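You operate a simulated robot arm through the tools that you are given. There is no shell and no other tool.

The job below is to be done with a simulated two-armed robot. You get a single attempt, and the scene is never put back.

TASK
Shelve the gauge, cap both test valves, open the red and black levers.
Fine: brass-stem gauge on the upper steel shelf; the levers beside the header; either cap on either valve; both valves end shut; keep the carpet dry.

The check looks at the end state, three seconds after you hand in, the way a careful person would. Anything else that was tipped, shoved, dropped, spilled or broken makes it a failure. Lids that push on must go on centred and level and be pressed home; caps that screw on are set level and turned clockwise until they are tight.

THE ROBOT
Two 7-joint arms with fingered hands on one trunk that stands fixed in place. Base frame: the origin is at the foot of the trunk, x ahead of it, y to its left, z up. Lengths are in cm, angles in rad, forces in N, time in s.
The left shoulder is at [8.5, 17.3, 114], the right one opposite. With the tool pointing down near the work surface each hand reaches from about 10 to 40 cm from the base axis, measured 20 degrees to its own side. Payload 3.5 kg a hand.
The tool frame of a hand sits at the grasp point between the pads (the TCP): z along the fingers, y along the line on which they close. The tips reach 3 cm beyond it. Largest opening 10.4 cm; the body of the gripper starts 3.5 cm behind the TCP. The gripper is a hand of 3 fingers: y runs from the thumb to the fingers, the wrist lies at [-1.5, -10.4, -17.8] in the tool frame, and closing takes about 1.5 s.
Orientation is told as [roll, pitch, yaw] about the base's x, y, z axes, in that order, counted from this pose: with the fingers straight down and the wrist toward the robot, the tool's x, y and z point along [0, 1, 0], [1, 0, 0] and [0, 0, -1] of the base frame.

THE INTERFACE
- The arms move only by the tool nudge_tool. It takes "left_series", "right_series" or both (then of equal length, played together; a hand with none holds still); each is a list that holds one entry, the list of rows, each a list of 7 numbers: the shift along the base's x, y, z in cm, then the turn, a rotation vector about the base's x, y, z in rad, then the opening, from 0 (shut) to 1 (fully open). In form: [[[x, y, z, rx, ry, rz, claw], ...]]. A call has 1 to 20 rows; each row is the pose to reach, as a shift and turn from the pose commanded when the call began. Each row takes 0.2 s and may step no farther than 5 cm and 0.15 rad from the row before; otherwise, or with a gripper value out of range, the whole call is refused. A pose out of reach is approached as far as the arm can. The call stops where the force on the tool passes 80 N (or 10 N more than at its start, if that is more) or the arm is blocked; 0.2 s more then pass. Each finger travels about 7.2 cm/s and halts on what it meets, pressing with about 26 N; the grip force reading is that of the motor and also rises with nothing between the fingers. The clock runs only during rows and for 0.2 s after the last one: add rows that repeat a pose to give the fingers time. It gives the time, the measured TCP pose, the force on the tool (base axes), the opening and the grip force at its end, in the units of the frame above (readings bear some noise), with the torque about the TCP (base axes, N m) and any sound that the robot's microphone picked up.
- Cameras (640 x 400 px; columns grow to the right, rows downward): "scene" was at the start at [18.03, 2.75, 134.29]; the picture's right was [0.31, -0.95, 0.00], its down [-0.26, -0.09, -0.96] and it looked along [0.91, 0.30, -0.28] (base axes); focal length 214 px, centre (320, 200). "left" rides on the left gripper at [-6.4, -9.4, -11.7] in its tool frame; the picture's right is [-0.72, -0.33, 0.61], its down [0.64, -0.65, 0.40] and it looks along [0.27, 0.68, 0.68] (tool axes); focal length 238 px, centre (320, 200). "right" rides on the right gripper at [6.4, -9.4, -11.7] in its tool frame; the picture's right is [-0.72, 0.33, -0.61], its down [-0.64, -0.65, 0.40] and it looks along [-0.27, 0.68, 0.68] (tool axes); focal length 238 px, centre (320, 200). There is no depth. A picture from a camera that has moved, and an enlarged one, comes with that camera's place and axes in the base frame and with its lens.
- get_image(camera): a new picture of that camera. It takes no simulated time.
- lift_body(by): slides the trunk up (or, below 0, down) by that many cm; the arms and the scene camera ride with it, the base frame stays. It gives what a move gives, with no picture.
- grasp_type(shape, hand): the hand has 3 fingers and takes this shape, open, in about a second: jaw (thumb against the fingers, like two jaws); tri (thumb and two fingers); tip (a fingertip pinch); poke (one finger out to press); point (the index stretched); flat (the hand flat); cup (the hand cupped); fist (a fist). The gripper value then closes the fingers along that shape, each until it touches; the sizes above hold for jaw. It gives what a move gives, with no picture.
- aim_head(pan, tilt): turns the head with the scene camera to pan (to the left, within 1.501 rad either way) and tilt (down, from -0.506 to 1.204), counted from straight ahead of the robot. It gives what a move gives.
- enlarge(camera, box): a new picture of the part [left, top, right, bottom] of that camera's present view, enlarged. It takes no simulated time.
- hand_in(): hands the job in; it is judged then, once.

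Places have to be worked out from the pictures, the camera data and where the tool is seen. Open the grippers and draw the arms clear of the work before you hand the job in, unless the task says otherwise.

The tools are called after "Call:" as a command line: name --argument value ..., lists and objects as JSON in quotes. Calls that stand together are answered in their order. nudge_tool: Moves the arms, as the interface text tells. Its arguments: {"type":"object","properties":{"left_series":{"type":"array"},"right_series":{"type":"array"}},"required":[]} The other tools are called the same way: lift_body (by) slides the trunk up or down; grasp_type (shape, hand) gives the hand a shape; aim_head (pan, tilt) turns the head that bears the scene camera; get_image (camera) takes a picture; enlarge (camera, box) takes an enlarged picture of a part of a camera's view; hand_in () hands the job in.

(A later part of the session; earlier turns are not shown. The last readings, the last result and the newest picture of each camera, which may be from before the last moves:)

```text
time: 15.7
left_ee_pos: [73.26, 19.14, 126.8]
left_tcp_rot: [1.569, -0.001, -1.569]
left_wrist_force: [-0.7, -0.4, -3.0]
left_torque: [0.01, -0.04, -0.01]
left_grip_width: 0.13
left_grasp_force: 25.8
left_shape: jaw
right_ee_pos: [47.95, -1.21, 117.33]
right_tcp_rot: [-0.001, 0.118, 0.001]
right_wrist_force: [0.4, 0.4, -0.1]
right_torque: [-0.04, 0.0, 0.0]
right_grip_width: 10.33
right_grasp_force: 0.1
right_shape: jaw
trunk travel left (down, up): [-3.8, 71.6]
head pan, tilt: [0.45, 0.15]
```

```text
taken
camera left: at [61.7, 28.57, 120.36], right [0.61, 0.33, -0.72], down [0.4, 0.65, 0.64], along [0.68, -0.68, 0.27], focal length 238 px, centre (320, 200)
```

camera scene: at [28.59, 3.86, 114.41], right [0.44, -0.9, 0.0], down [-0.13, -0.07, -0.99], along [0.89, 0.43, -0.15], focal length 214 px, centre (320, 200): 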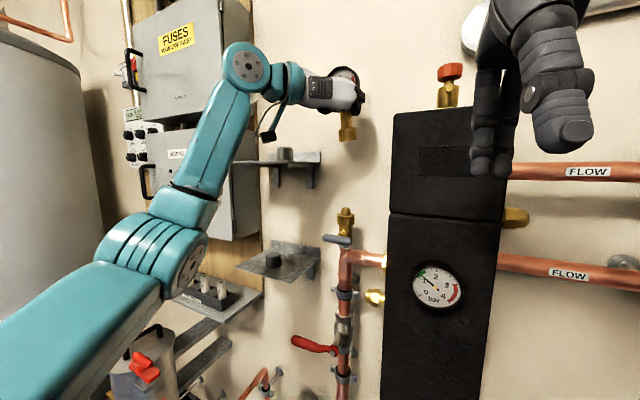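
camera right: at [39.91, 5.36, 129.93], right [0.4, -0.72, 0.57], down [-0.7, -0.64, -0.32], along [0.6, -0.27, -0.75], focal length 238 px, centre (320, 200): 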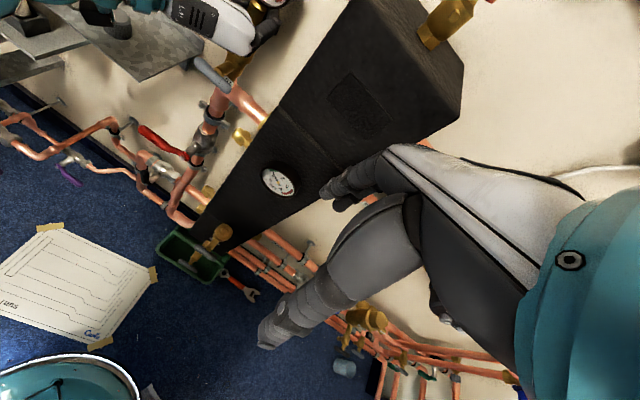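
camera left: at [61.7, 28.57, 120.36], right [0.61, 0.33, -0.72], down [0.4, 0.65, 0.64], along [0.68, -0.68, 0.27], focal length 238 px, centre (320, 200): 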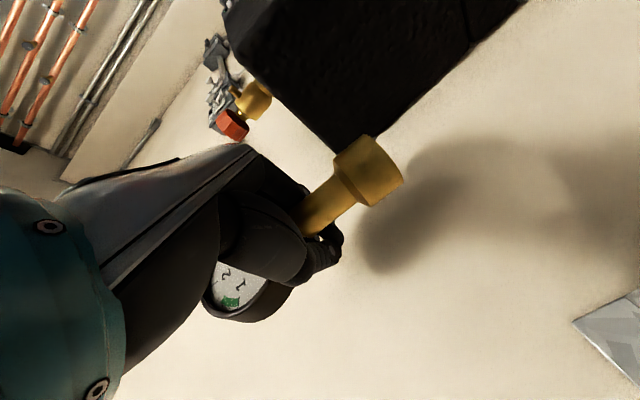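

The gauge is free of the valve and the nipple is bare. I enlarge to check the gauge's tilt in the hand and see the valve.

Call:
enlarge --camera "scene" --box '[240, 40, 400, 140]'

Call:
enlarge --camera "scene" --box '[300, 190, 396, 250]'

Call:
enlarge --camera "left" --box '[180, 120, 440, 340]'

```text
4.00 times, centred on (320, 90) of scene
camera zoom: at [28.59, 3.86, 114.41], right [0.44, -0.9, 0.0], down [-0.13, -0.07, -0.99], along [0.89, 0.43, -0.15], focal length 858 px, centre (320, 640)
```

zoom: 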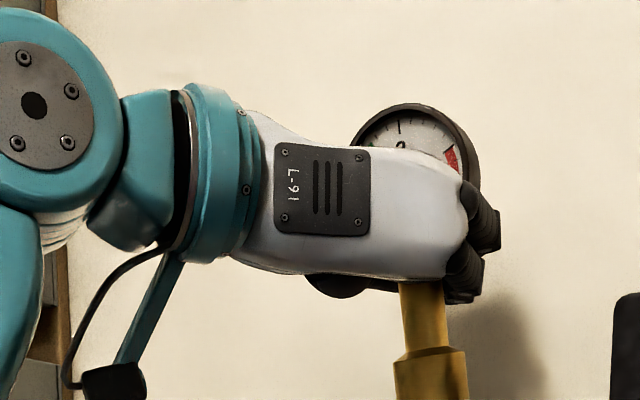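

```text
6.67 times, centred on (348, 220) of scene
camera zoom: at [28.59, 3.86, 114.41], right [0.44, -0.9, 0.0], down [-0.13, -0.07, -0.99], along [0.89, 0.43, -0.15], focal length 1430 px, centre (133, 67)
```

zoom: 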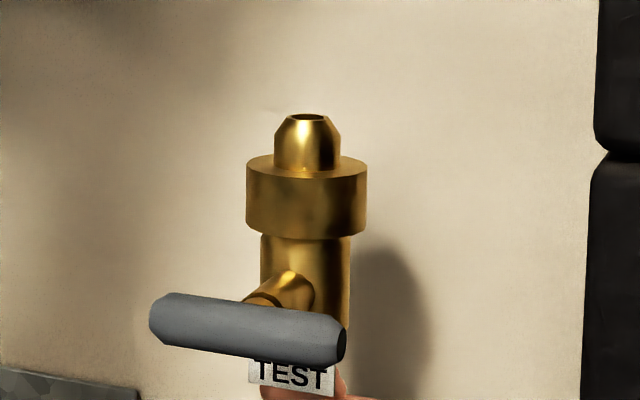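

```text
1.82 times, centred on (310, 230) of left
camera zoom: at [61.7, 28.57, 120.36], right [0.61, 0.33, -0.72], down [0.4, 0.65, 0.64], along [0.68, -0.68, 0.27], focal length 433 px, centre (338, 146)
```

zoom: 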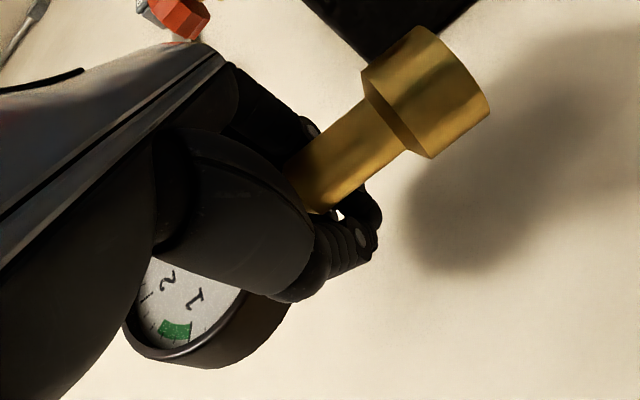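

The nipple is a smooth short cone, so this is a push-on fit. I carry the gauge over the shelf, staying above the cap, to about (70, 39).

Call:
nudge_tool --left_series '[[[-0.5, 3, 0.4, 0, 0, 0, 0], [-1, 6, 0.4, 0, 0, 0, 0], [-1.5, 9, 0.4, 0, 0, 0, 0], [-2, 12, 0.4, 0, 0, 0, 0], [-2.5, 15, 0.4, 0, 0, 0, 0], [-3, 18, 0.4, 0, 0, 0, 0], [-3.2, 20, 0.4, 0, 0, 0, 0], [-3.2, 20, 0.4, 0, 0, 0, 0]]]'

Call:
aim_head --pan 0.65 --tilt -0.1

Call:
get_image --camera "scene"

Call:
get_image --camera "left"

```text
time: 17.5
left_ee_pos: [70.08, 38.94, 127.15]
left_tcp_rot: [1.569, -0.002, -1.569]
left_wrist_force: [-0.2, -0.2, -2.8]
left_torque: [0.02, -0.07, 0.0]
left_grip_width: 0.12
left_grasp_force: 25.4
left_shape: jaw
right_ee_pos: [47.86, -1.08, 117.39]
right_tcp_rot: [0.0, 0.117, 0.001]
right_wrist_force: [-0.3, -0.1, 0.5]
right_torque: [0.0, -0.03, 0.0]
right_grip_width: 10.35
right_grasp_force: 0.0
right_shape: jaw
trunk travel left (down, up): [-3.8, 71.6]
head pan, tilt: [0.45, 0.15]
```

```text
time: 18.2
left_ee_pos: [70.17, 38.86, 127.17]
left_tcp_rot: [1.57, -0.002, -1.57]
left_wrist_force: [0.0, -0.4, -2.9]
left_torque: [-0.05, -0.09, 0.0]
left_grip_width: 0.11
left_grasp_force: 26.5
left_shape: jaw
right_ee_pos: [47.84, -1.14, 117.27]
right_tcp_rot: [0.0, 0.118, -0.001]
right_wrist_force: [0.1, 0.7, 0.1]
right_torque: [-0.03, 0.01, 0.0]
right_grip_width: 10.35
right_grasp_force: 0.1
right_shape: jaw
trunk travel left (down, up): [-3.8, 71.6]
head pan, tilt: [0.649, -0.099]
```

```text
taken
camera scene: at [27.18, 5.09, 116.66], right [0.6, -0.8, 0.0], down [0.08, 0.06, -1.0], along [0.79, 0.6, 0.1], focal length 214 px, centre (320, 200)
```

scene: 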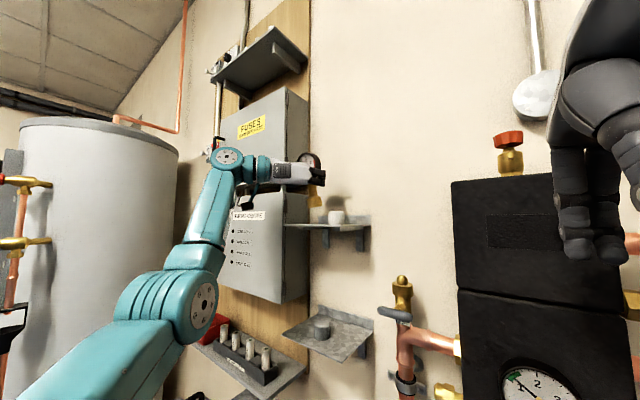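

```text
taken
camera left: at [58.5, 48.35, 120.72], right [0.61, 0.33, -0.72], down [0.4, 0.65, 0.64], along [0.68, -0.68, 0.27], focal length 238 px, centre (320, 200)
```

left: 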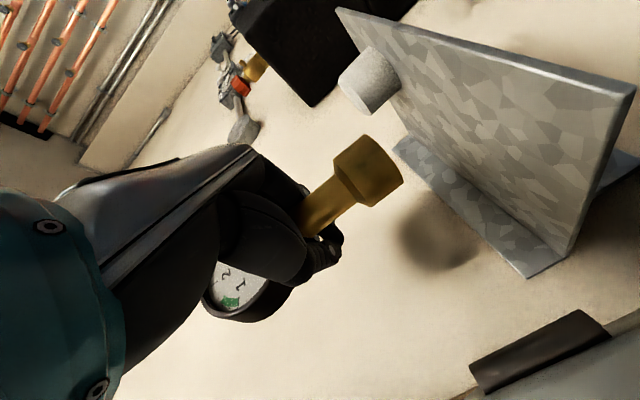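

There is also something shelf-like high above the fuse box; I check it and the gauge's tilt before lowering.

Call:
enlarge --camera "scene" --box '[190, 10, 350, 110]'

Call:
enlarge --camera "scene" --box '[250, 130, 410, 230]'

Call:
enlarge --camera "left" --box '[180, 60, 640, 348]'

```text
4.00 times, centred on (270, 60) of scene
camera zoom: at [27.18, 5.09, 116.66], right [0.6, -0.8, 0.0], down [0.08, 0.06, -1.0], along [0.79, 0.6, 0.1], focal length 858 px, centre (520, 760)
```

zoom: 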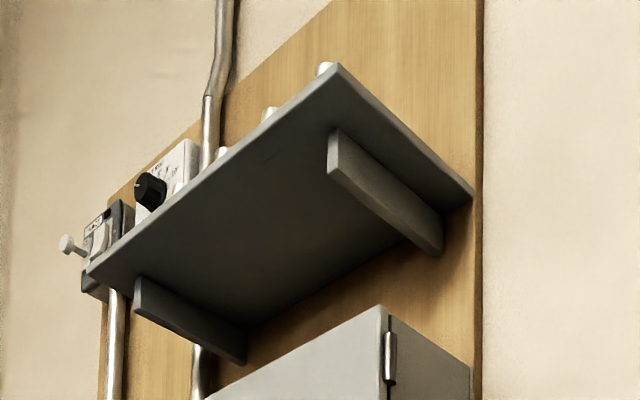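

```text
4.00 times, centred on (330, 180) of scene
camera zoom: at [27.18, 5.09, 116.66], right [0.6, -0.8, 0.0], down [0.08, 0.06, -1.0], along [0.79, 0.6, 0.1], focal length 858 px, centre (280, 280)
```

zoom: 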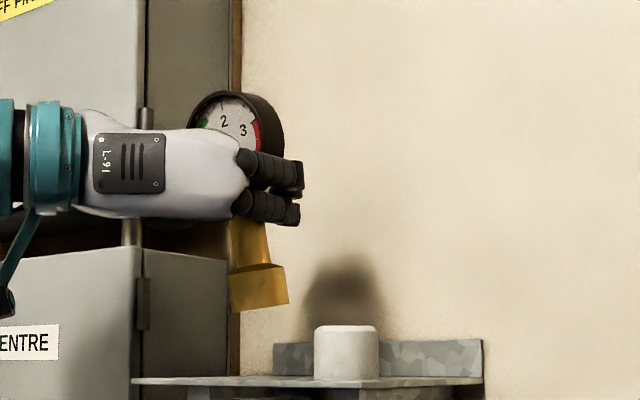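

```text
1.39 times, centred on (410, 204) of left
camera zoom: at [58.5, 48.35, 120.72], right [0.61, 0.33, -0.72], down [0.4, 0.65, 0.64], along [0.68, -0.68, 0.27], focal length 331 px, centre (195, 194)
```

zoom: 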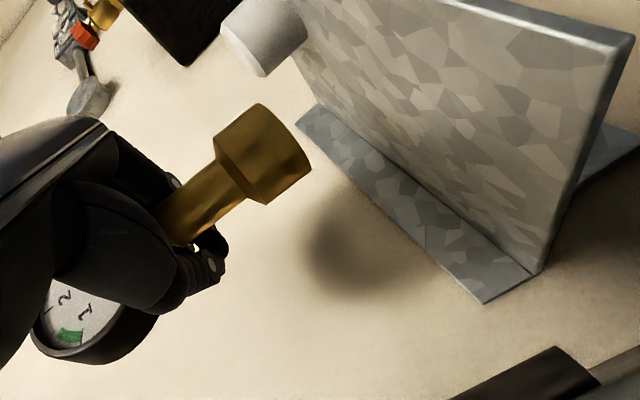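

The high board is a painted shelf with fuse gear, so the galvanised upper shelf below me is the right one. The gauge's foot leans toward the wall by about 0.18 rad, so I pitch the hand to bring it upright.

Call:
nudge_tool --left_series '[[[0, 0, 0, 0, 0.09, 0, 0], [0, 0, 0, 0, 0.18, 0, 0], [0, 0, 0, 0, 0.18, 0, 0]]]'

Call:
enlarge --camera "scene" --box '[250, 130, 410, 230]'

Call:
enlarge --camera "left" --box '[180, 60, 640, 348]'

```text
time: 19.1
left_ee_pos: [70.15, 39.06, 126.93]
left_tcp_rot: [1.386, -0.001, -1.569]
left_wrist_force: [0.3, -0.6, -3.3]
left_torque: [0.01, -0.07, 0.02]
left_grip_width: 0.11
left_grasp_force: 25.6
left_shape: jaw
right_ee_pos: [47.94, -1.12, 117.31]
right_tcp_rot: [0.0, 0.119, 0.0]
right_wrist_force: [0.5, 0.0, -0.6]
right_torque: [0.01, -0.03, -0.01]
right_grip_width: 10.37
right_grasp_force: 0.0
right_shape: jaw
trunk travel left (down, up): [-3.8, 71.6]
head pan, tilt: [0.649, -0.099]
```

```text
4.00 times, centred on (330, 180) of scene
camera zoom: at [27.21, 5.1, 116.65], right [0.6, -0.8, 0.0], down [0.08, 0.06, -1.0], along [0.79, 0.6, 0.1], focal length 858 px, centre (280, 280)
```

zoom: 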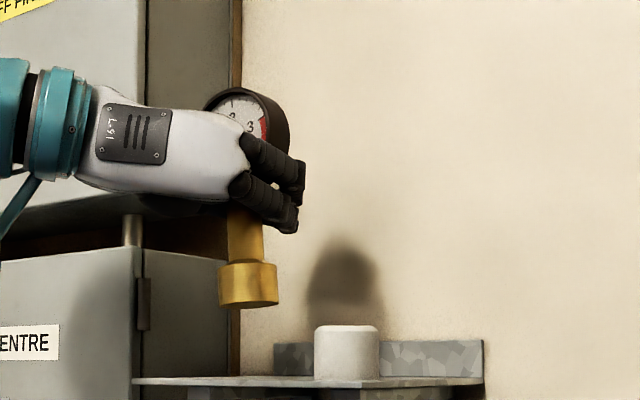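

```text
1.39 times, centred on (410, 204) of left
camera zoom: at [57.53, 48.43, 122.83], right [0.47, 0.33, -0.82], down [0.51, 0.65, 0.56], along [0.72, -0.68, 0.14], focal length 331 px, centre (195, 194)
```

zoom: 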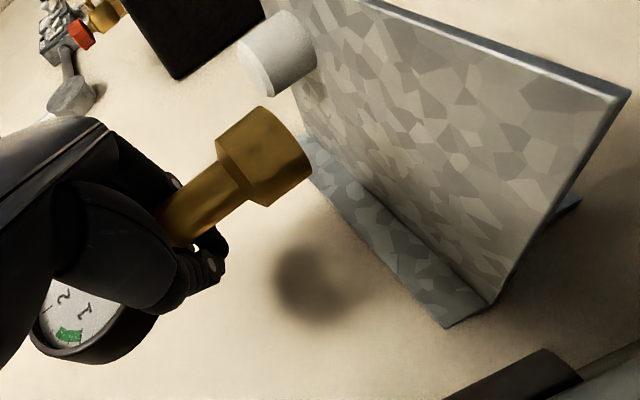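

The gauge now hangs upright, about 4–5 cm above the shelf and to the left of the white cap. I lower it 3.5 cm and look.

Call:
nudge_tool --left_series '[[[0, 0, -1, 0, 0, 0, 0], [0, 0, -2, 0, 0, 0, 0], [0, 0, -3, 0, 0, 0, 0], [0, 0, -3.5, 0, 0, 0, 0], [0, 0, -3.5, 0, 0, 0, 0]]]'

Call:
enlarge --camera "scene" --box '[250, 130, 410, 230]'

Call:
get_image --camera "left"

```text
time: 20.2
left_ee_pos: [70.04, 39.06, 123.67]
left_tcp_rot: [1.389, -0.002, -1.569]
left_wrist_force: [1.0, -0.8, -3.3]
left_torque: [-0.03, -0.05, -0.01]
left_grip_width: 0.14
left_grasp_force: 26.5
left_shape: jaw
right_ee_pos: [47.95, -1.22, 117.34]
right_tcp_rot: [0.0, 0.119, 0.001]
right_wrist_force: [-0.4, 0.4, 0.3]
right_torque: [0.01, 0.03, 0.01]
right_grip_width: 10.37
right_grasp_force: 0.0
right_shape: jaw
trunk travel left (down, up): [-3.8, 71.6]
head pan, tilt: [0.649, -0.099]
```

```text
4.00 times, centred on (330, 180) of scene
camera zoom: at [27.17, 5.09, 116.67], right [0.6, -0.8, 0.0], down [0.08, 0.06, -1.0], along [0.79, 0.6, 0.1], focal length 858 px, centre (280, 280)
```

zoom: 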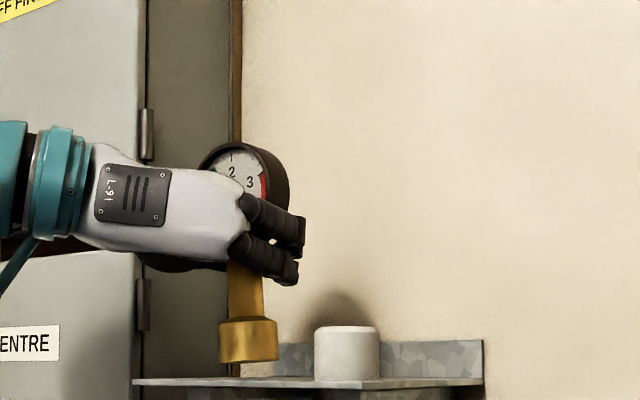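

```text
taken
camera left: at [57.55, 48.44, 119.39], right [0.47, 0.33, -0.82], down [0.51, 0.65, 0.56], along [0.72, -0.68, 0.14], focal length 238 px, centre (320, 200)
```

left: 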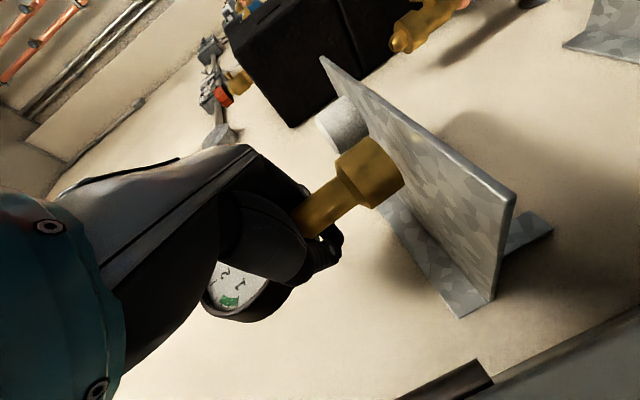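

The base is about 1 cm above the shelf. I lower in small steps and watch the force for contact.

Call:
nudge_tool --left_series '[[[0, 0, -0.3, 0, 0, 0, 0], [0, 0, -0.6, 0, 0, 0, 0], [0, 0, -0.8, 0, 0, 0, 0], [0, 0, -0.8, 0, 0, 0, 0]]]'

Call:
enlarge --camera "scene" --box '[270, 170, 366, 230]'

```text
time: 21.2
left_ee_pos: [70.03, 39.07, 122.77]
left_tcp_rot: [1.391, -0.003, -1.57]
left_wrist_force: [0.1, 0.0, -3.4]
left_torque: [0.02, -0.06, -0.02]
left_grip_width: 0.12
left_grasp_force: 26.2
left_shape: jaw
right_ee_pos: [47.91, -1.1, 117.31]
right_tcp_rot: [-0.001, 0.119, -0.001]
right_wrist_force: [0.9, -0.2, 0.3]
right_torque: [0.0, -0.02, 0.01]
right_grip_width: 10.35
right_grasp_force: 0.1
right_shape: jaw
trunk travel left (down, up): [-3.8, 71.6]
head pan, tilt: [0.649, -0.099]
```

```text
6.67 times, centred on (318, 200) of scene
camera zoom: at [27.17, 5.09, 116.67], right [0.6, -0.8, 0.0], down [0.08, 0.06, -1.0], along [0.79, 0.6, 0.1], focal length 1430 px, centre (333, 200)
```

zoom: 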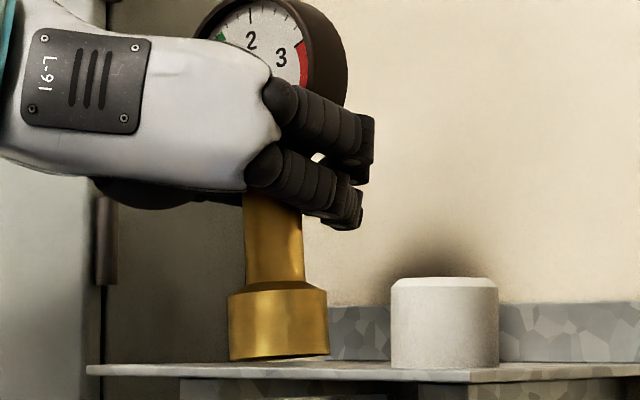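

Contact is near. I continue down in small steps.

Call:
nudge_tool --left_series '[[[0, 0, -0.15, 0, 0, 0, 0], [0, 0, -0.3, 0, 0, 0, 0], [0, 0, -0.3, 0, 0, 0, 0]]]'

Call:
enlarge --camera "scene" --box '[270, 170, 366, 230]'

```text
time: 22.1
left_ee_pos: [70.04, 39.03, 122.64]
left_tcp_rot: [1.391, -0.001, -1.568]
left_wrist_force: [0.4, 0.0, 0.3]
left_torque: [0.03, 0.0, 0.02]
left_grip_width: 0.16
left_grasp_force: 25.8
left_shape: jaw
right_ee_pos: [47.82, -1.11, 117.3]
right_tcp_rot: [0.0, 0.118, -0.002]
right_wrist_force: [0.1, -0.6, 0.1]
right_torque: [0.0, -0.01, 0.0]
right_grip_width: 10.34
right_grasp_force: 0.0
right_shape: jaw
trunk travel left (down, up): [-3.8, 71.6]
head pan, tilt: [0.649, -0.099]
```

```text
6.67 times, centred on (318, 200) of scene
camera zoom: at [27.15, 5.07, 116.68], right [0.6, -0.8, 0.0], down [0.08, 0.06, -1.0], along [0.79, 0.6, 0.1], focal length 1430 px, centre (333, 200)
```

zoom: 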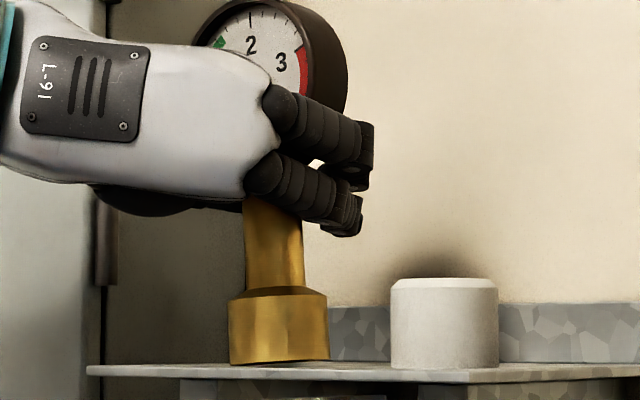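

Force went from -3.4 to +0.3 N: the base touches. I press a further 0.3 cm so the base settles flat.

Call:
nudge_tool --left_series '[[[0, 0, -0.15, 0, 0, 0, 0], [0, 0, -0.3, 0, 0, 0, 0], [0, 0, -0.3, 0, 0, 0, 0]]]'

Call:
enlarge --camera "scene" --box '[270, 170, 366, 230]'

Call:
enlarge --camera "left" --box '[180, 60, 640, 348]'

```text
time: 22.9
left_ee_pos: [70.09, 39.03, 122.29]
left_tcp_rot: [1.391, -0.002, -1.568]
left_wrist_force: [-0.4, -0.8, -0.3]
left_torque: [0.01, 0.01, 0.0]
left_grip_width: 0.09
left_grasp_force: 25.9
left_shape: jaw
right_ee_pos: [47.88, -1.12, 117.27]
right_tcp_rot: [0.0, 0.12, 0.001]
right_wrist_force: [-0.3, -0.4, 0.0]
right_torque: [-0.01, 0.02, 0.02]
right_grip_width: 10.34
right_grasp_force: 0.1
right_shape: jaw
trunk travel left (down, up): [-3.8, 71.6]
head pan, tilt: [0.649, -0.099]
```

```text
6.67 times, centred on (318, 200) of scene
camera zoom: at [27.15, 5.07, 116.68], right [0.6, -0.8, 0.0], down [0.08, 0.06, -1.0], along [0.79, 0.6, 0.1], focal length 1430 px, centre (333, 200)
```

zoom: 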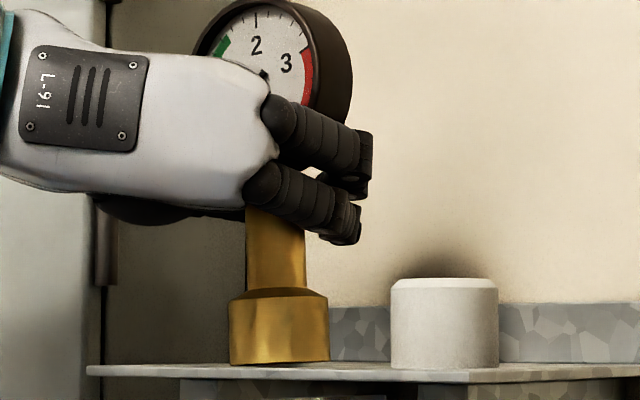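

```text
1.39 times, centred on (410, 204) of left
camera zoom: at [57.45, 48.54, 118.06], right [0.47, 0.33, -0.82], down [0.51, 0.65, 0.56], along [0.72, -0.68, 0.14], focal length 331 px, centre (195, 194)
```

zoom: 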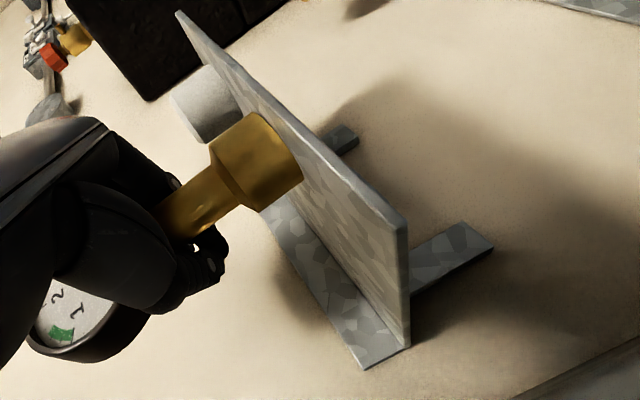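

The gauge stands flat on the shelf and the hand has slid slightly on the stem. I open the fingers gradually and hold still.

Call:
nudge_tool --left_series '[[[0, 0, 0, 0, 0, 0, 0.08], [0, 0, 0, 0, 0, 0, 0.16], [0, 0, 0, 0, 0, 0, 0.24], [0, 0, 0, 0, 0, 0, 0.32], [0, 0, 0, 0, 0, 0, 0.4], [0, 0, 0, 0, 0, 0, 0.48], [0, 0, 0, 0, 0, 0, 0.55], [0, 0, 0, 0, 0, 0, 0.55]]]'

Call:
enlarge --camera "scene" --box '[250, 130, 410, 230]'

Call:
get_image --camera "left"

```text
time: 24.6
left_ee_pos: [70.0, 39.11, 122.3]
left_tcp_rot: [1.388, -0.002, -1.57]
left_wrist_force: [0.6, -0.8, 0.5]
left_torque: [0.02, -0.03, -0.02]
left_grip_width: 5.67
left_grasp_force: 0.1
left_shape: jaw
right_ee_pos: [48.05, -1.05, 117.32]
right_tcp_rot: [0.0, 0.119, 0.0]
right_wrist_force: [0.0, -0.3, 0.1]
right_torque: [0.01, 0.01, 0.0]
right_grip_width: 10.37
right_grasp_force: 0.1
right_shape: jaw
trunk travel left (down, up): [-3.8, 71.6]
head pan, tilt: [0.649, -0.099]
```

```text
4.00 times, centred on (330, 180) of scene
camera zoom: at [27.14, 5.07, 116.68], right [0.6, -0.8, 0.0], down [0.08, 0.06, -1.0], along [0.79, 0.6, 0.1], focal length 858 px, centre (280, 280)
```

zoom: 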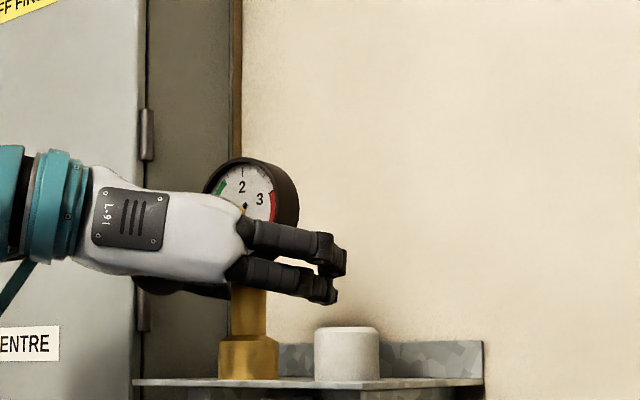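

```text
taken
camera left: at [57.45, 48.53, 118.07], right [0.47, 0.33, -0.82], down [0.51, 0.65, 0.56], along [0.72, -0.68, 0.14], focal length 238 px, centre (320, 200)
```

left: 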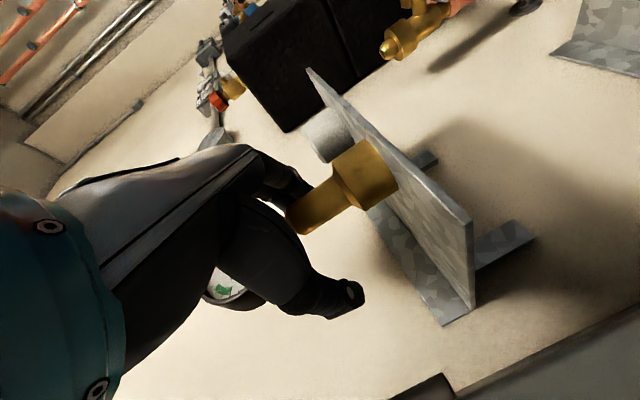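

The gauge stands on its own. I withdraw straight back.

Call:
nudge_tool --left_series '[[[-0.7, 0, 0, 0, 0, 0, 0.6], [-1.5, 0, 0, 0, 0, 0, 0.65], [-3, 0, 0, 0, 0, 0, 0.65], [-5, 0, 0, 0, 0, 0, 0.65], [-8, 0, 0, 0, 0, 0, 0.65], [-12, 0, 0, 0, 0, 0, 0.65], [-16, 0, 0, 0, 0, 0, 0.65], [-18, 0, 0, 0, 0, 0, 0.65]]]'

Call:
get_image --camera "scene"

Call:
get_image --camera "left"

```text
time: 26.4
left_ee_pos: [52.13, 38.95, 122.26]
left_tcp_rot: [1.388, -0.003, -1.569]
left_wrist_force: [0.7, -0.7, 0.2]
left_torque: [0.01, -0.02, 0.02]
left_grip_width: 6.7
left_grasp_force: 0.0
left_shape: jaw
right_ee_pos: [47.93, -1.14, 117.28]
right_tcp_rot: [-0.001, 0.119, 0.0]
right_wrist_force: [0.4, -0.6, 0.5]
right_torque: [0.0, 0.0, 0.0]
right_grip_width: 10.34
right_grasp_force: 0.0
right_shape: jaw
trunk travel left (down, up): [-3.8, 71.6]
head pan, tilt: [0.649, -0.099]
```

```text
taken
camera scene: at [27.13, 5.08, 116.69], right [0.6, -0.8, 0.0], down [0.08, 0.06, -0.99], along [0.79, 0.6, 0.1], focal length 214 px, centre (320, 200)
```

scene: 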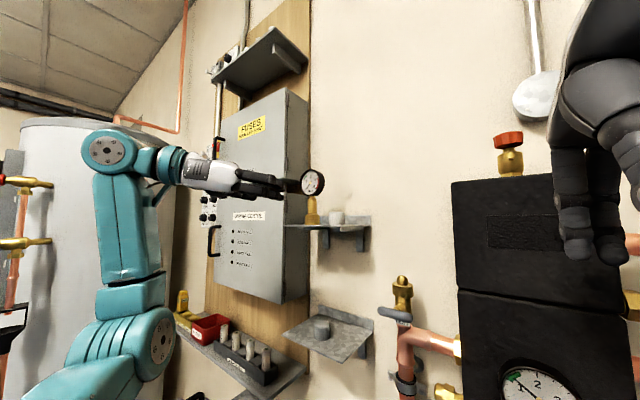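

```text
taken
camera left: at [39.49, 48.35, 118.04], right [0.47, 0.33, -0.82], down [0.51, 0.65, 0.56], along [0.72, -0.68, 0.14], focal length 238 px, centre (320, 200)
```

left: 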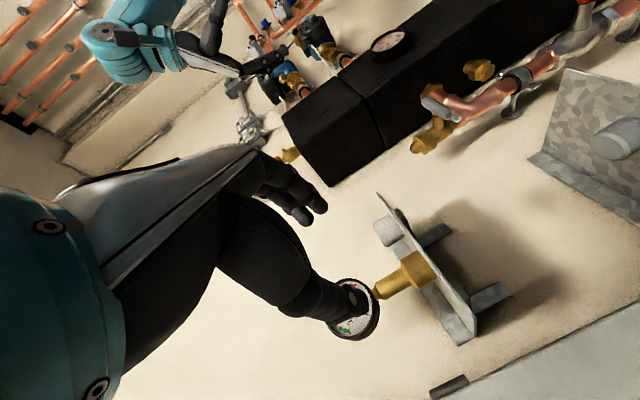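

The gauge stands upright on the upper shelf. Next I take the white cap from above with the hand pointing down, so I raise the trunk by 10 for reach (this draws the hands back).

Call:
lift_body --by 10

Call:
get_image --camera "scene"

```text
time: 27.8
left_ee_pos: [52.24, 39.07, 132.15]
left_tcp_rot: [1.389, -0.002, -1.569]
left_wrist_force: [0.7, 0.5, 0.1]
left_torque: [0.03, -0.01, 0.03]
left_grip_width: 6.71
left_grasp_force: 0.0
left_shape: jaw
right_ee_pos: [47.91, -1.15, 127.26]
right_tcp_rot: [0.0, 0.118, 0.001]
right_wrist_force: [0.1, -0.5, -0.6]
right_torque: [-0.04, 0.0, 0.03]
right_grip_width: 10.37
right_grasp_force: 0.1
right_shape: jaw
trunk travel left (down, up): [-13.8, 61.6]
head pan, tilt: [0.649, -0.099]
```

```text
taken
camera scene: at [21.27, 5.08, 127.31], right [0.6, -0.8, 0.0], down [0.08, 0.06, -1.0], along [0.79, 0.6, 0.1], focal length 214 px, centre (320, 200)
```

scene: 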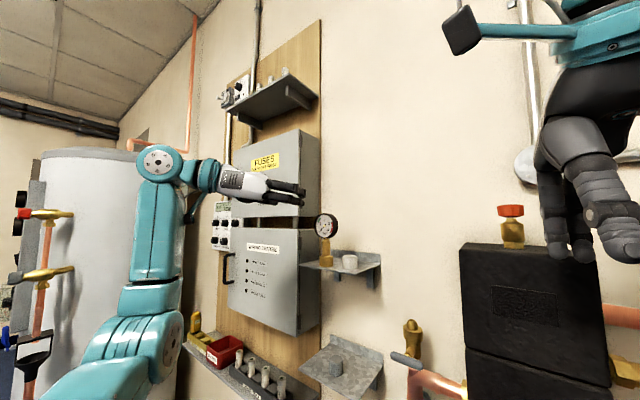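

The arms kept their pose this time and simply rose 10 cm. Now I turn the left hand to point straight down, in free space in front of the shelf.

Call:
nudge_tool --left_series '[[[-0.2, -0.4, -0.3, -0.0767, 0.0767, 0.0921, 0.8], [-0.4, -0.8, -0.6, -0.1534, 0.1534, 0.1843, 1], [-0.6, -1.2, -0.9, -0.2301, 0.2301, 0.2764, 1], [-0.8, -1.6, -1.2, -0.3069, 0.3069, 0.3686, 1], [-1, -2, -1.5, -0.3836, 0.3836, 0.4607, 1], [-1.2, -2.4, -1.8, -0.4603, 0.4603, 0.5529, 1], [-1.4, -2.8, -2.1, -0.537, 0.537, 0.645, 1], [-1.6, -3.2, -2.4, -0.6137, 0.6137, 0.7371, 1], [-1.8, -3.6, -2.7, -0.6904, 0.6904, 0.8293, 1], [-2, -4, -3, -0.7671, 0.7671, 0.9214, 1], [-2, -4.4, -3.3, -0.8439, 0.8439, 1.0136, 1], [-2, -4.8, -3.6, -0.9206, 0.9206, 1.1057, 1], [-2, -5.2, -4, -0.9973, 0.9973, 1.1979, 1], [-2, -5.6, -4, -1.074, 1.074, 1.29, 1]]]'

Call:
aim_head --pan 0.55 --tilt 0.25

Call:
get_image --camera "scene"

Call:
get_image --camera "left"

```text
time: 30.8
left_ee_pos: [49.94, 33.41, 128.29]
left_tcp_rot: [0.0, 0.002, 0.004]
left_wrist_force: [0.5, -0.8, 0.0]
left_torque: [-0.03, 0.01, 0.01]
left_grip_width: 10.35
left_grasp_force: 0.2
left_shape: jaw
right_ee_pos: [47.92, -1.22, 127.33]
right_tcp_rot: [0.001, 0.117, 0.0]
right_wrist_force: [0.8, 0.9, 0.7]
right_torque: [0.02, 0.0, 0.01]
right_grip_width: 10.35
right_grasp_force: 0.1
right_shape: jaw
trunk travel left (down, up): [-13.8, 61.6]
head pan, tilt: [0.649, -0.099]
```

```text
time: 31.6
left_ee_pos: [50.04, 33.41, 128.34]
left_tcp_rot: [0.002, 0.002, 0.003]
left_wrist_force: [0.7, 0.3, -0.2]
left_torque: [0.02, -0.02, -0.01]
left_grip_width: 10.37
left_grasp_force: 0.1
left_shape: jaw
right_ee_pos: [47.85, -1.01, 127.25]
right_tcp_rot: [0.0, 0.118, 0.001]
right_wrist_force: [-0.3, -0.3, 0.6]
right_torque: [-0.04, -0.01, 0.02]
right_grip_width: 10.37
right_grasp_force: 0.1
right_shape: jaw
trunk travel left (down, up): [-13.8, 61.6]
head pan, tilt: [0.55, 0.25]
```

```text
taken
camera scene: at [22.21, 4.69, 124.17], right [0.52, -0.85, 0.0], down [-0.21, -0.13, -0.97], along [0.83, 0.51, -0.25], focal length 214 px, centre (320, 200)
```

scene: 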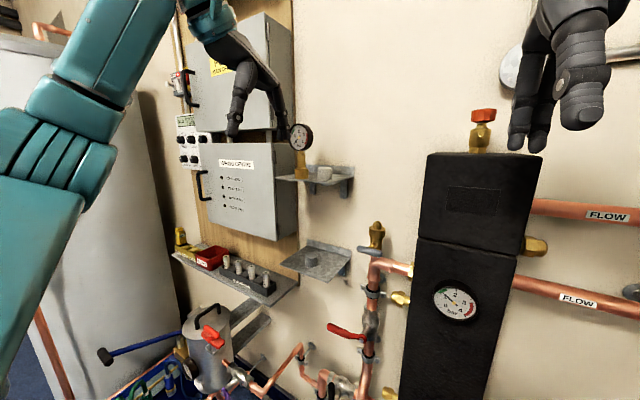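

```text
taken
camera left: at [40.75, 27.1, 139.96], right [-0.33, -0.72, -0.61], down [-0.65, 0.64, -0.4], along [0.68, 0.27, -0.68], focal length 238 px, centre (320, 200)
```

left: 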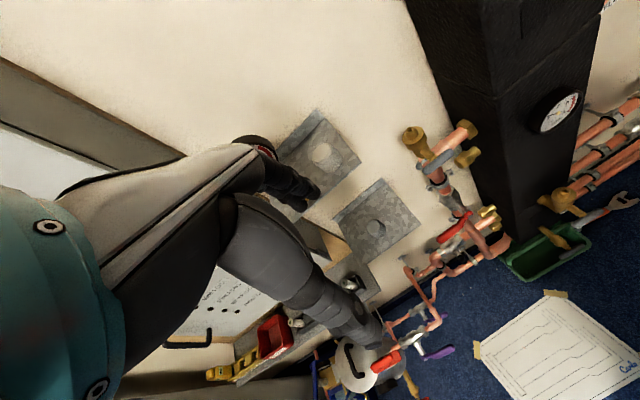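

Now I measure the white cap from both cameras.

Call:
enlarge --camera "left" --box '[240, 90, 440, 270]'

Call:
enlarge --camera "scene" --box '[250, 110, 410, 210]'

Call:
enlarge --camera "scene" --box '[260, 200, 420, 300]'

```text
2.22 times, centred on (340, 180) of left
camera zoom: at [40.75, 27.1, 139.96], right [-0.33, -0.72, -0.61], down [-0.65, 0.64, -0.4], along [0.68, 0.27, -0.68], focal length 530 px, centre (276, 244)
```

zoom: 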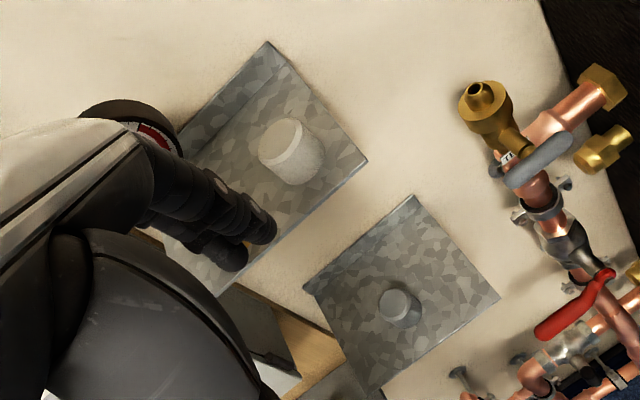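

```text
4.00 times, centred on (330, 160) of scene
camera zoom: at [22.21, 4.69, 124.17], right [0.52, -0.85, 0.0], down [-0.21, -0.13, -0.97], along [0.83, 0.51, -0.25], focal length 858 px, centre (280, 360)
```

zoom: 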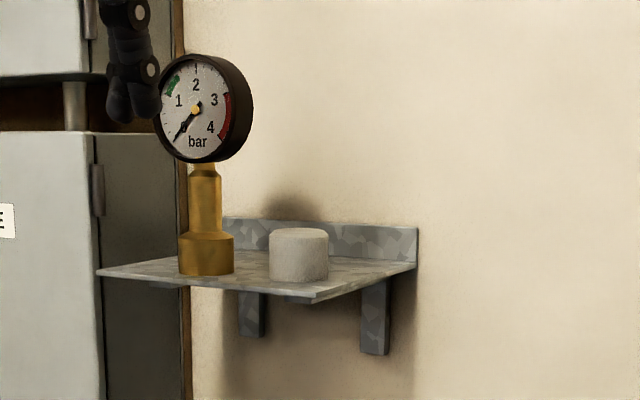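

```text
4.00 times, centred on (340, 250) of scene
camera zoom: at [22.21, 4.69, 124.17], right [0.52, -0.85, 0.0], down [-0.21, -0.13, -0.97], along [0.83, 0.51, -0.25], focal length 858 px, centre (240, 0)
```

zoom: 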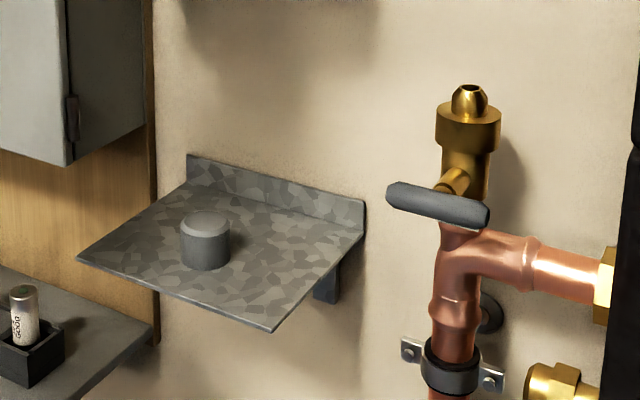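

The white cap is at about (69.0, 32.0), z 115.5–118.2, and the gauge stands at (68.8, 39.1). I move the hand above the cap with fingers partly open.

Call:
nudge_tool --left_series '[[[2, -1.36, 0, 0, 0, 0, 0.75], [6, -1.36, -1, 0, 0, 0, 0.65], [10, -1.36, -2, 0, 0, 0, 0.65], [14, -1.36, -3.3, 0, 0, 0, 0.65], [17, -1.36, -3.3, 0, 0, 0, 0.65], [19, -1.36, -3.3, 0, 0, 0, 0.65], [19, -1.36, -3.3, 0, 0, 0, 0.65]]]'

Call:
get_image --camera "scene"

Call:
get_image --camera "left"

Call:
enlarge --camera "scene" --box '[250, 110, 410, 210]'

```text
time: 33.2
left_ee_pos: [66.53, 32.21, 123.11]
left_tcp_rot: [0.003, 0.002, 0.0]
left_wrist_force: [-0.5, 0.3, 0.4]
left_torque: [-0.02, -0.02, 0.03]
left_grip_width: 6.8
left_grasp_force: 0.0
left_shape: jaw
left hand out of reach, approached as far as the arm can: row 5, 6, 7
right_ee_pos: [47.78, -1.13, 127.35]
right_tcp_rot: [0.0, 0.119, 0.0]
right_wrist_force: [0.8, 0.1, -1.2]
right_torque: [0.02, 0.01, 0.02]
right_grip_width: 10.34
right_grasp_force: 0.0
right_shape: jaw
trunk travel left (down, up): [-13.8, 61.6]
head pan, tilt: [0.55, 0.25]
```

```text
taken
camera scene: at [22.21, 4.7, 124.16], right [0.52, -0.85, 0.0], down [-0.21, -0.13, -0.97], along [0.83, 0.51, -0.25], focal length 214 px, centre (320, 200)
```

scene: 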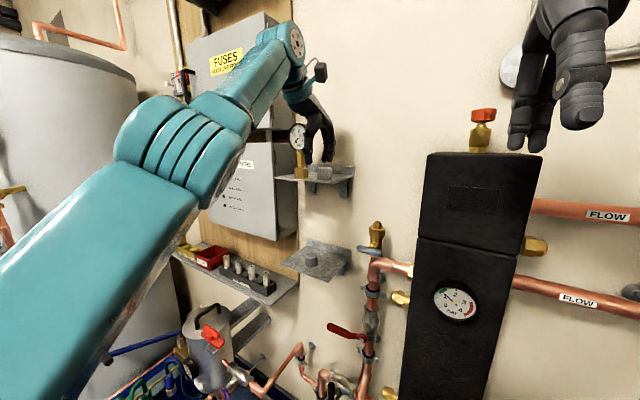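

```text
taken
camera left: at [57.39, 25.79, 134.84], right [-0.33, -0.72, -0.61], down [-0.65, 0.64, -0.4], along [0.68, 0.27, -0.68], focal length 238 px, centre (320, 200)
```

left: 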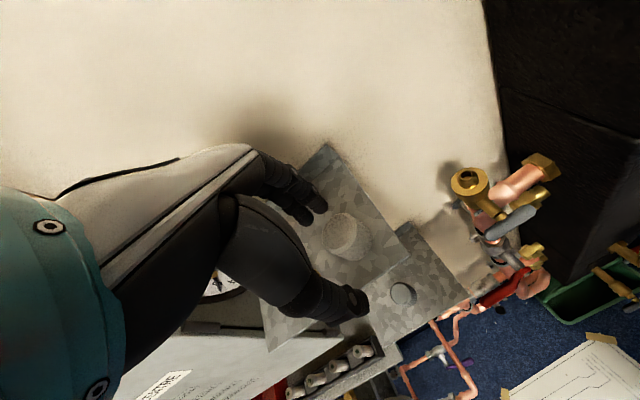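

```text
4.00 times, centred on (330, 160) of scene
camera zoom: at [22.21, 4.7, 124.16], right [0.52, -0.85, 0.0], down [-0.21, -0.13, -0.97], along [0.83, 0.51, -0.25], focal length 858 px, centre (280, 360)
```

zoom: 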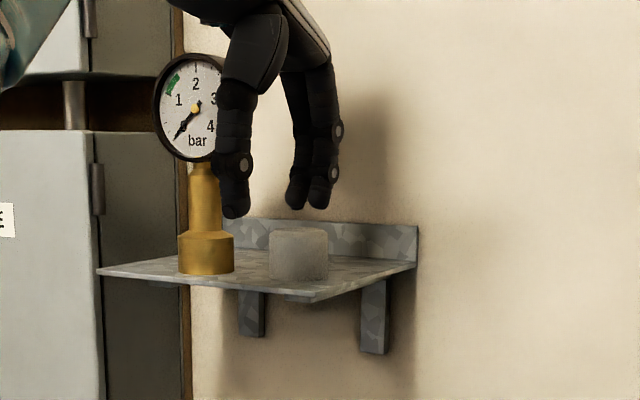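

The arm is at full stretch and stopped short at (66.5, 32.2, 123.1). I back off and tilt the hand slightly so the wrist comes nearer, which gains reach.

Call:
nudge_tool --left_series '[[[-3, 0, 0, 0, 0, 0, 0.65], [-5, 0, 0, 0, -0.05, 0, 0.65], [-5, 0, 0, 0, -0.1, 0, 0.65], [-5, 0, 0, 0, -0.1, 0, 0.65]]]'

```text
time: 34.2
left_ee_pos: [65.35, 33.31, 127.15]
left_tcp_rot: [0.0, -0.095, 0.001]
left_wrist_force: [-0.5, 0.7, -0.4]
left_torque: [0.0, 0.03, -0.01]
left_grip_width: 6.79
left_grasp_force: 0.1
left_shape: jaw
left hand out of reach, approached as far as the arm can: row 1, 2, 3, 4
right_ee_pos: [47.97, -0.99, 127.35]
right_tcp_rot: [0.0, 0.119, 0.001]
right_wrist_force: [0.4, -0.8, -0.8]
right_torque: [0.01, -0.02, -0.02]
right_grip_width: 10.36
right_grasp_force: 0.0
right_shape: jaw
trunk travel left (down, up): [-13.8, 61.6]
head pan, tilt: [0.55, 0.25]
```

The arm settled at an odd pose, with y drifted toward the gauge. I look before moving on.

Call:
enlarge --camera "scene" --box '[230, 60, 422, 180]'

Call:
get_image --camera "left"

```text
3.33 times, centred on (326, 120) of scene
camera zoom: at [22.24, 4.68, 124.15], right [0.52, -0.85, 0.0], down [-0.21, -0.13, -0.97], along [0.83, 0.51, -0.25], focal length 715 px, centre (300, 467)
```

zoom: 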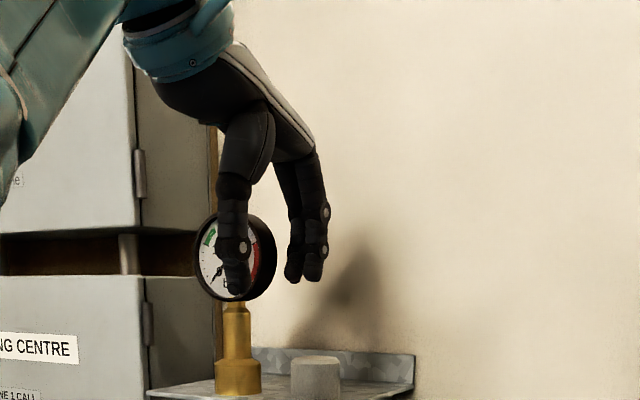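

```text
taken
camera left: at [54.92, 26.85, 137.79], right [-0.27, -0.72, -0.64], down [-0.61, 0.64, -0.46], along [0.75, 0.27, -0.61], focal length 238 px, centre (320, 200)
```

left: 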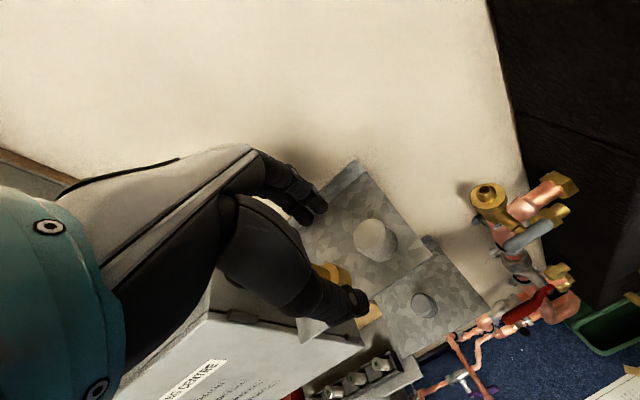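

The gauge is untouched. I pull the hand back and to the right, away from the gauge, and restore the vertical orientation.

Call:
nudge_tool --left_series '[[[-2, -2, 1, 0, 0, 0, 0.65], [-6, -3, 2, 0, 0, 0, 0.65], [-10, -3, 2, 0, 0.05, 0, 0.65], [-13, -3, 2, 0, 0.1, 0, 0.65], [-13, -3, 2, 0, 0.1, 0, 0.65]]]'

```text
time: 35.4
left_ee_pos: [51.84, 29.59, 129.18]
left_tcp_rot: [-0.006, 0.005, 0.004]
left_wrist_force: [-1.3, -1.6, 0.2]
left_torque: [0.14, -0.12, 0.07]
left_grip_width: 6.8
left_grasp_force: 0.1
left_shape: jaw
left hand out of reach, approached as far as the arm can: row 1, 2, 3, 4
right_ee_pos: [47.55, -1.14, 127.4]
right_tcp_rot: [0.002, 0.116, 0.002]
right_wrist_force: [-0.5, -0.5, 0.2]
right_torque: [0.04, -0.05, -0.01]
right_grip_width: 10.38
right_grasp_force: 0.0
right_shape: jaw
trunk travel left (down, up): [-13.8, 61.6]
head pan, tilt: [0.55, 0.25]
```

The arm is back in an easy pose. I retry with the hand tilted 0.2 rad from the start, so the wrist stays within reach.

Call:
nudge_tool --left_series '[[[2, 0.5, 0, 0, -0.1, 0, 0.65], [5, 1, 0, 0, -0.2, 0, 0.65], [9, 1.5, -1.5, 0, -0.2, 0, 0.65], [12.5, 2.2, -3, 0, -0.2, 0, 0.65], [12.5, 2.2, -3, 0, -0.2, 0, 0.65]]]'

Call:
enlarge --camera "scene" --box '[230, 90, 422, 210]'

```text
time: 36.6
left_ee_pos: [64.61, 32.19, 125.91]
left_tcp_rot: [0.003, -0.199, 0.002]
left_wrist_force: [-0.1, -0.1, 0.1]
left_torque: [-0.01, 0.0, 0.0]
left_grip_width: 6.79
left_grasp_force: 0.0
left_shape: jaw
right_ee_pos: [47.75, -1.12, 127.31]
right_tcp_rot: [0.001, 0.119, 0.0]
right_wrist_force: [0.3, 0.1, -0.8]
right_torque: [-0.03, -0.01, -0.02]
right_grip_width: 10.34
right_grasp_force: 0.0
right_shape: jaw
trunk travel left (down, up): [-13.8, 61.6]
head pan, tilt: [0.55, 0.25]
```

```text
3.33 times, centred on (326, 150) of scene
camera zoom: at [22.18, 4.66, 124.17], right [0.52, -0.85, 0.0], down [-0.21, -0.13, -0.97], along [0.83, 0.51, -0.25], focal length 715 px, centre (300, 367)
```

zoom: 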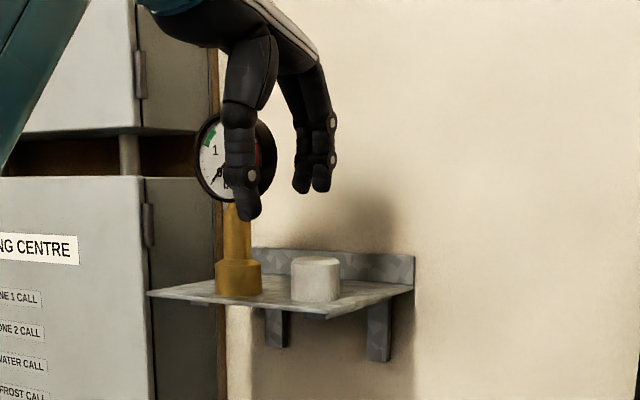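

The tilted approach works. I go to just above the cap.

Call:
nudge_tool --left_series '[[[2, -0.1, -1, 0, 0, 0, 0.65], [4, -0.15, -2.5, 0, 0, 0, 0.65], [4.1, -0.15, -3, 0, 0, 0, 0.65], [4.1, -0.15, -3, 0, 0, 0, 0.65]]]'

Call:
enlarge --camera "scene" --box '[230, 90, 422, 210]'

Call:
get_image --camera "left"

```text
time: 37.6
left_ee_pos: [68.9, 32.11, 123.08]
left_tcp_rot: [0.0, -0.196, 0.0]
left_wrist_force: [-0.1, 0.5, 0.6]
left_torque: [0.0, 0.01, 0.0]
left_grip_width: 6.76
left_grasp_force: 0.1
left_shape: jaw
right_ee_pos: [47.92, -1.12, 127.41]
right_tcp_rot: [0.001, 0.12, -0.001]
right_wrist_force: [-0.3, -0.3, 0.4]
right_torque: [-0.01, -0.02, 0.0]
right_grip_width: 10.37
right_grasp_force: 0.0
right_shape: jaw
trunk travel left (down, up): [-13.8, 61.6]
head pan, tilt: [0.55, 0.25]
```

```text
3.33 times, centred on (326, 150) of scene
camera zoom: at [22.21, 4.69, 124.16], right [0.52, -0.85, 0.0], down [-0.21, -0.13, -0.97], along [0.83, 0.51, -0.25], focal length 715 px, centre (300, 367)
```

zoom: 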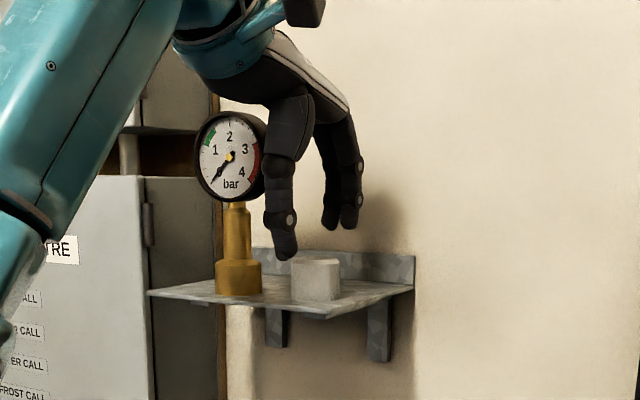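

```text
taken
camera left: at [57.43, 25.72, 132.6], right [-0.2, -0.72, -0.67], down [-0.56, 0.64, -0.52], along [0.8, 0.27, -0.53], focal length 238 px, centre (320, 200)
```

left: 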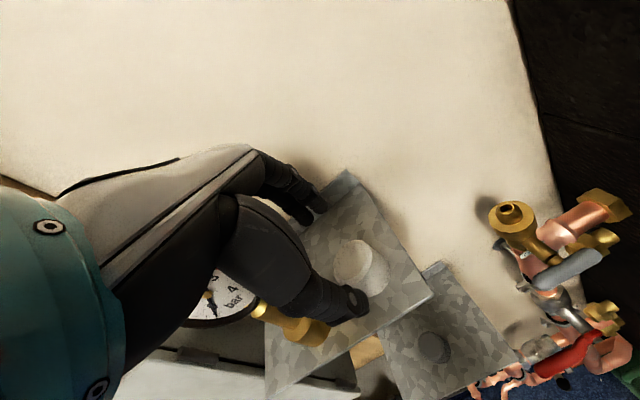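

The cap is centred under the hand. I descend so the tips stop about half a centimetre above the shelf, easing the tilt to 0.1 rad.

Call:
nudge_tool --left_series '[[[0.1, 0, 0, 0, 0.05, 0, 0.75], [0.15, -0.05, -1, 0, 0.1, 0, 0.75], [0.15, -0.05, -2, 0, 0.1, 0, 0.75], [0.15, -0.05, -3, 0, 0.1, 0, 0.75], [0.15, -0.05, -3.6, 0, 0.1, 0, 0.75], [0.15, -0.05, -3.6, 0, 0.1, 0, 0.75]]]'

Call:
enlarge --camera "scene" --box '[250, 110, 410, 210]'

Call:
get_image --camera "left"

```text
time: 39.0
left_ee_pos: [68.82, 32.06, 119.25]
left_tcp_rot: [-0.001, -0.097, 0.002]
left_wrist_force: [-0.2, -0.4, 0.7]
left_torque: [-0.01, -0.02, 0.04]
left_grip_width: 7.76
left_grasp_force: 0.0
left_shape: jaw
right_ee_pos: [48.01, -1.14, 127.32]
right_tcp_rot: [-0.001, 0.118, 0.001]
right_wrist_force: [0.2, 0.3, 1.1]
right_torque: [0.01, 0.01, -0.01]
right_grip_width: 10.37
right_grasp_force: 0.1
right_shape: jaw
trunk travel left (down, up): [-13.8, 61.6]
head pan, tilt: [0.55, 0.25]
```

```text
4.00 times, centred on (330, 160) of scene
camera zoom: at [22.2, 4.69, 124.16], right [0.52, -0.85, 0.0], down [-0.21, -0.13, -0.97], along [0.83, 0.51, -0.25], focal length 858 px, centre (280, 360)
```

zoom: 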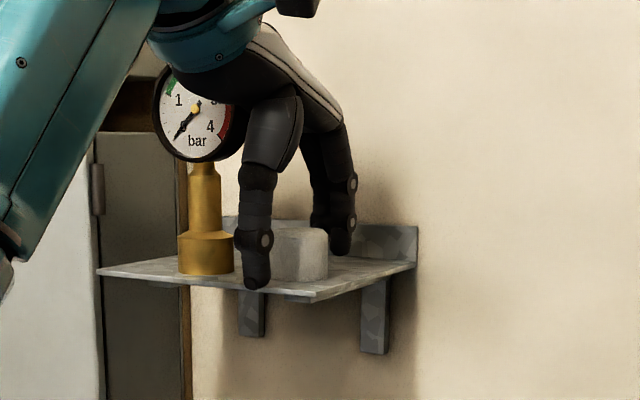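

```text
taken
camera left: at [58.43, 25.7, 130.08], right [-0.26, -0.72, -0.64], down [-0.61, 0.64, -0.47], along [0.75, 0.27, -0.61], focal length 238 px, centre (320, 200)
```

left: 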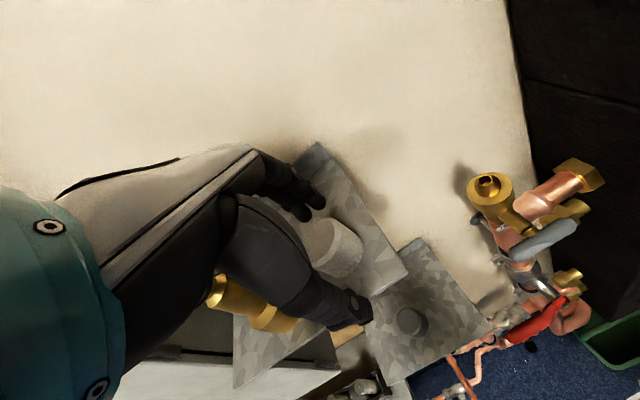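

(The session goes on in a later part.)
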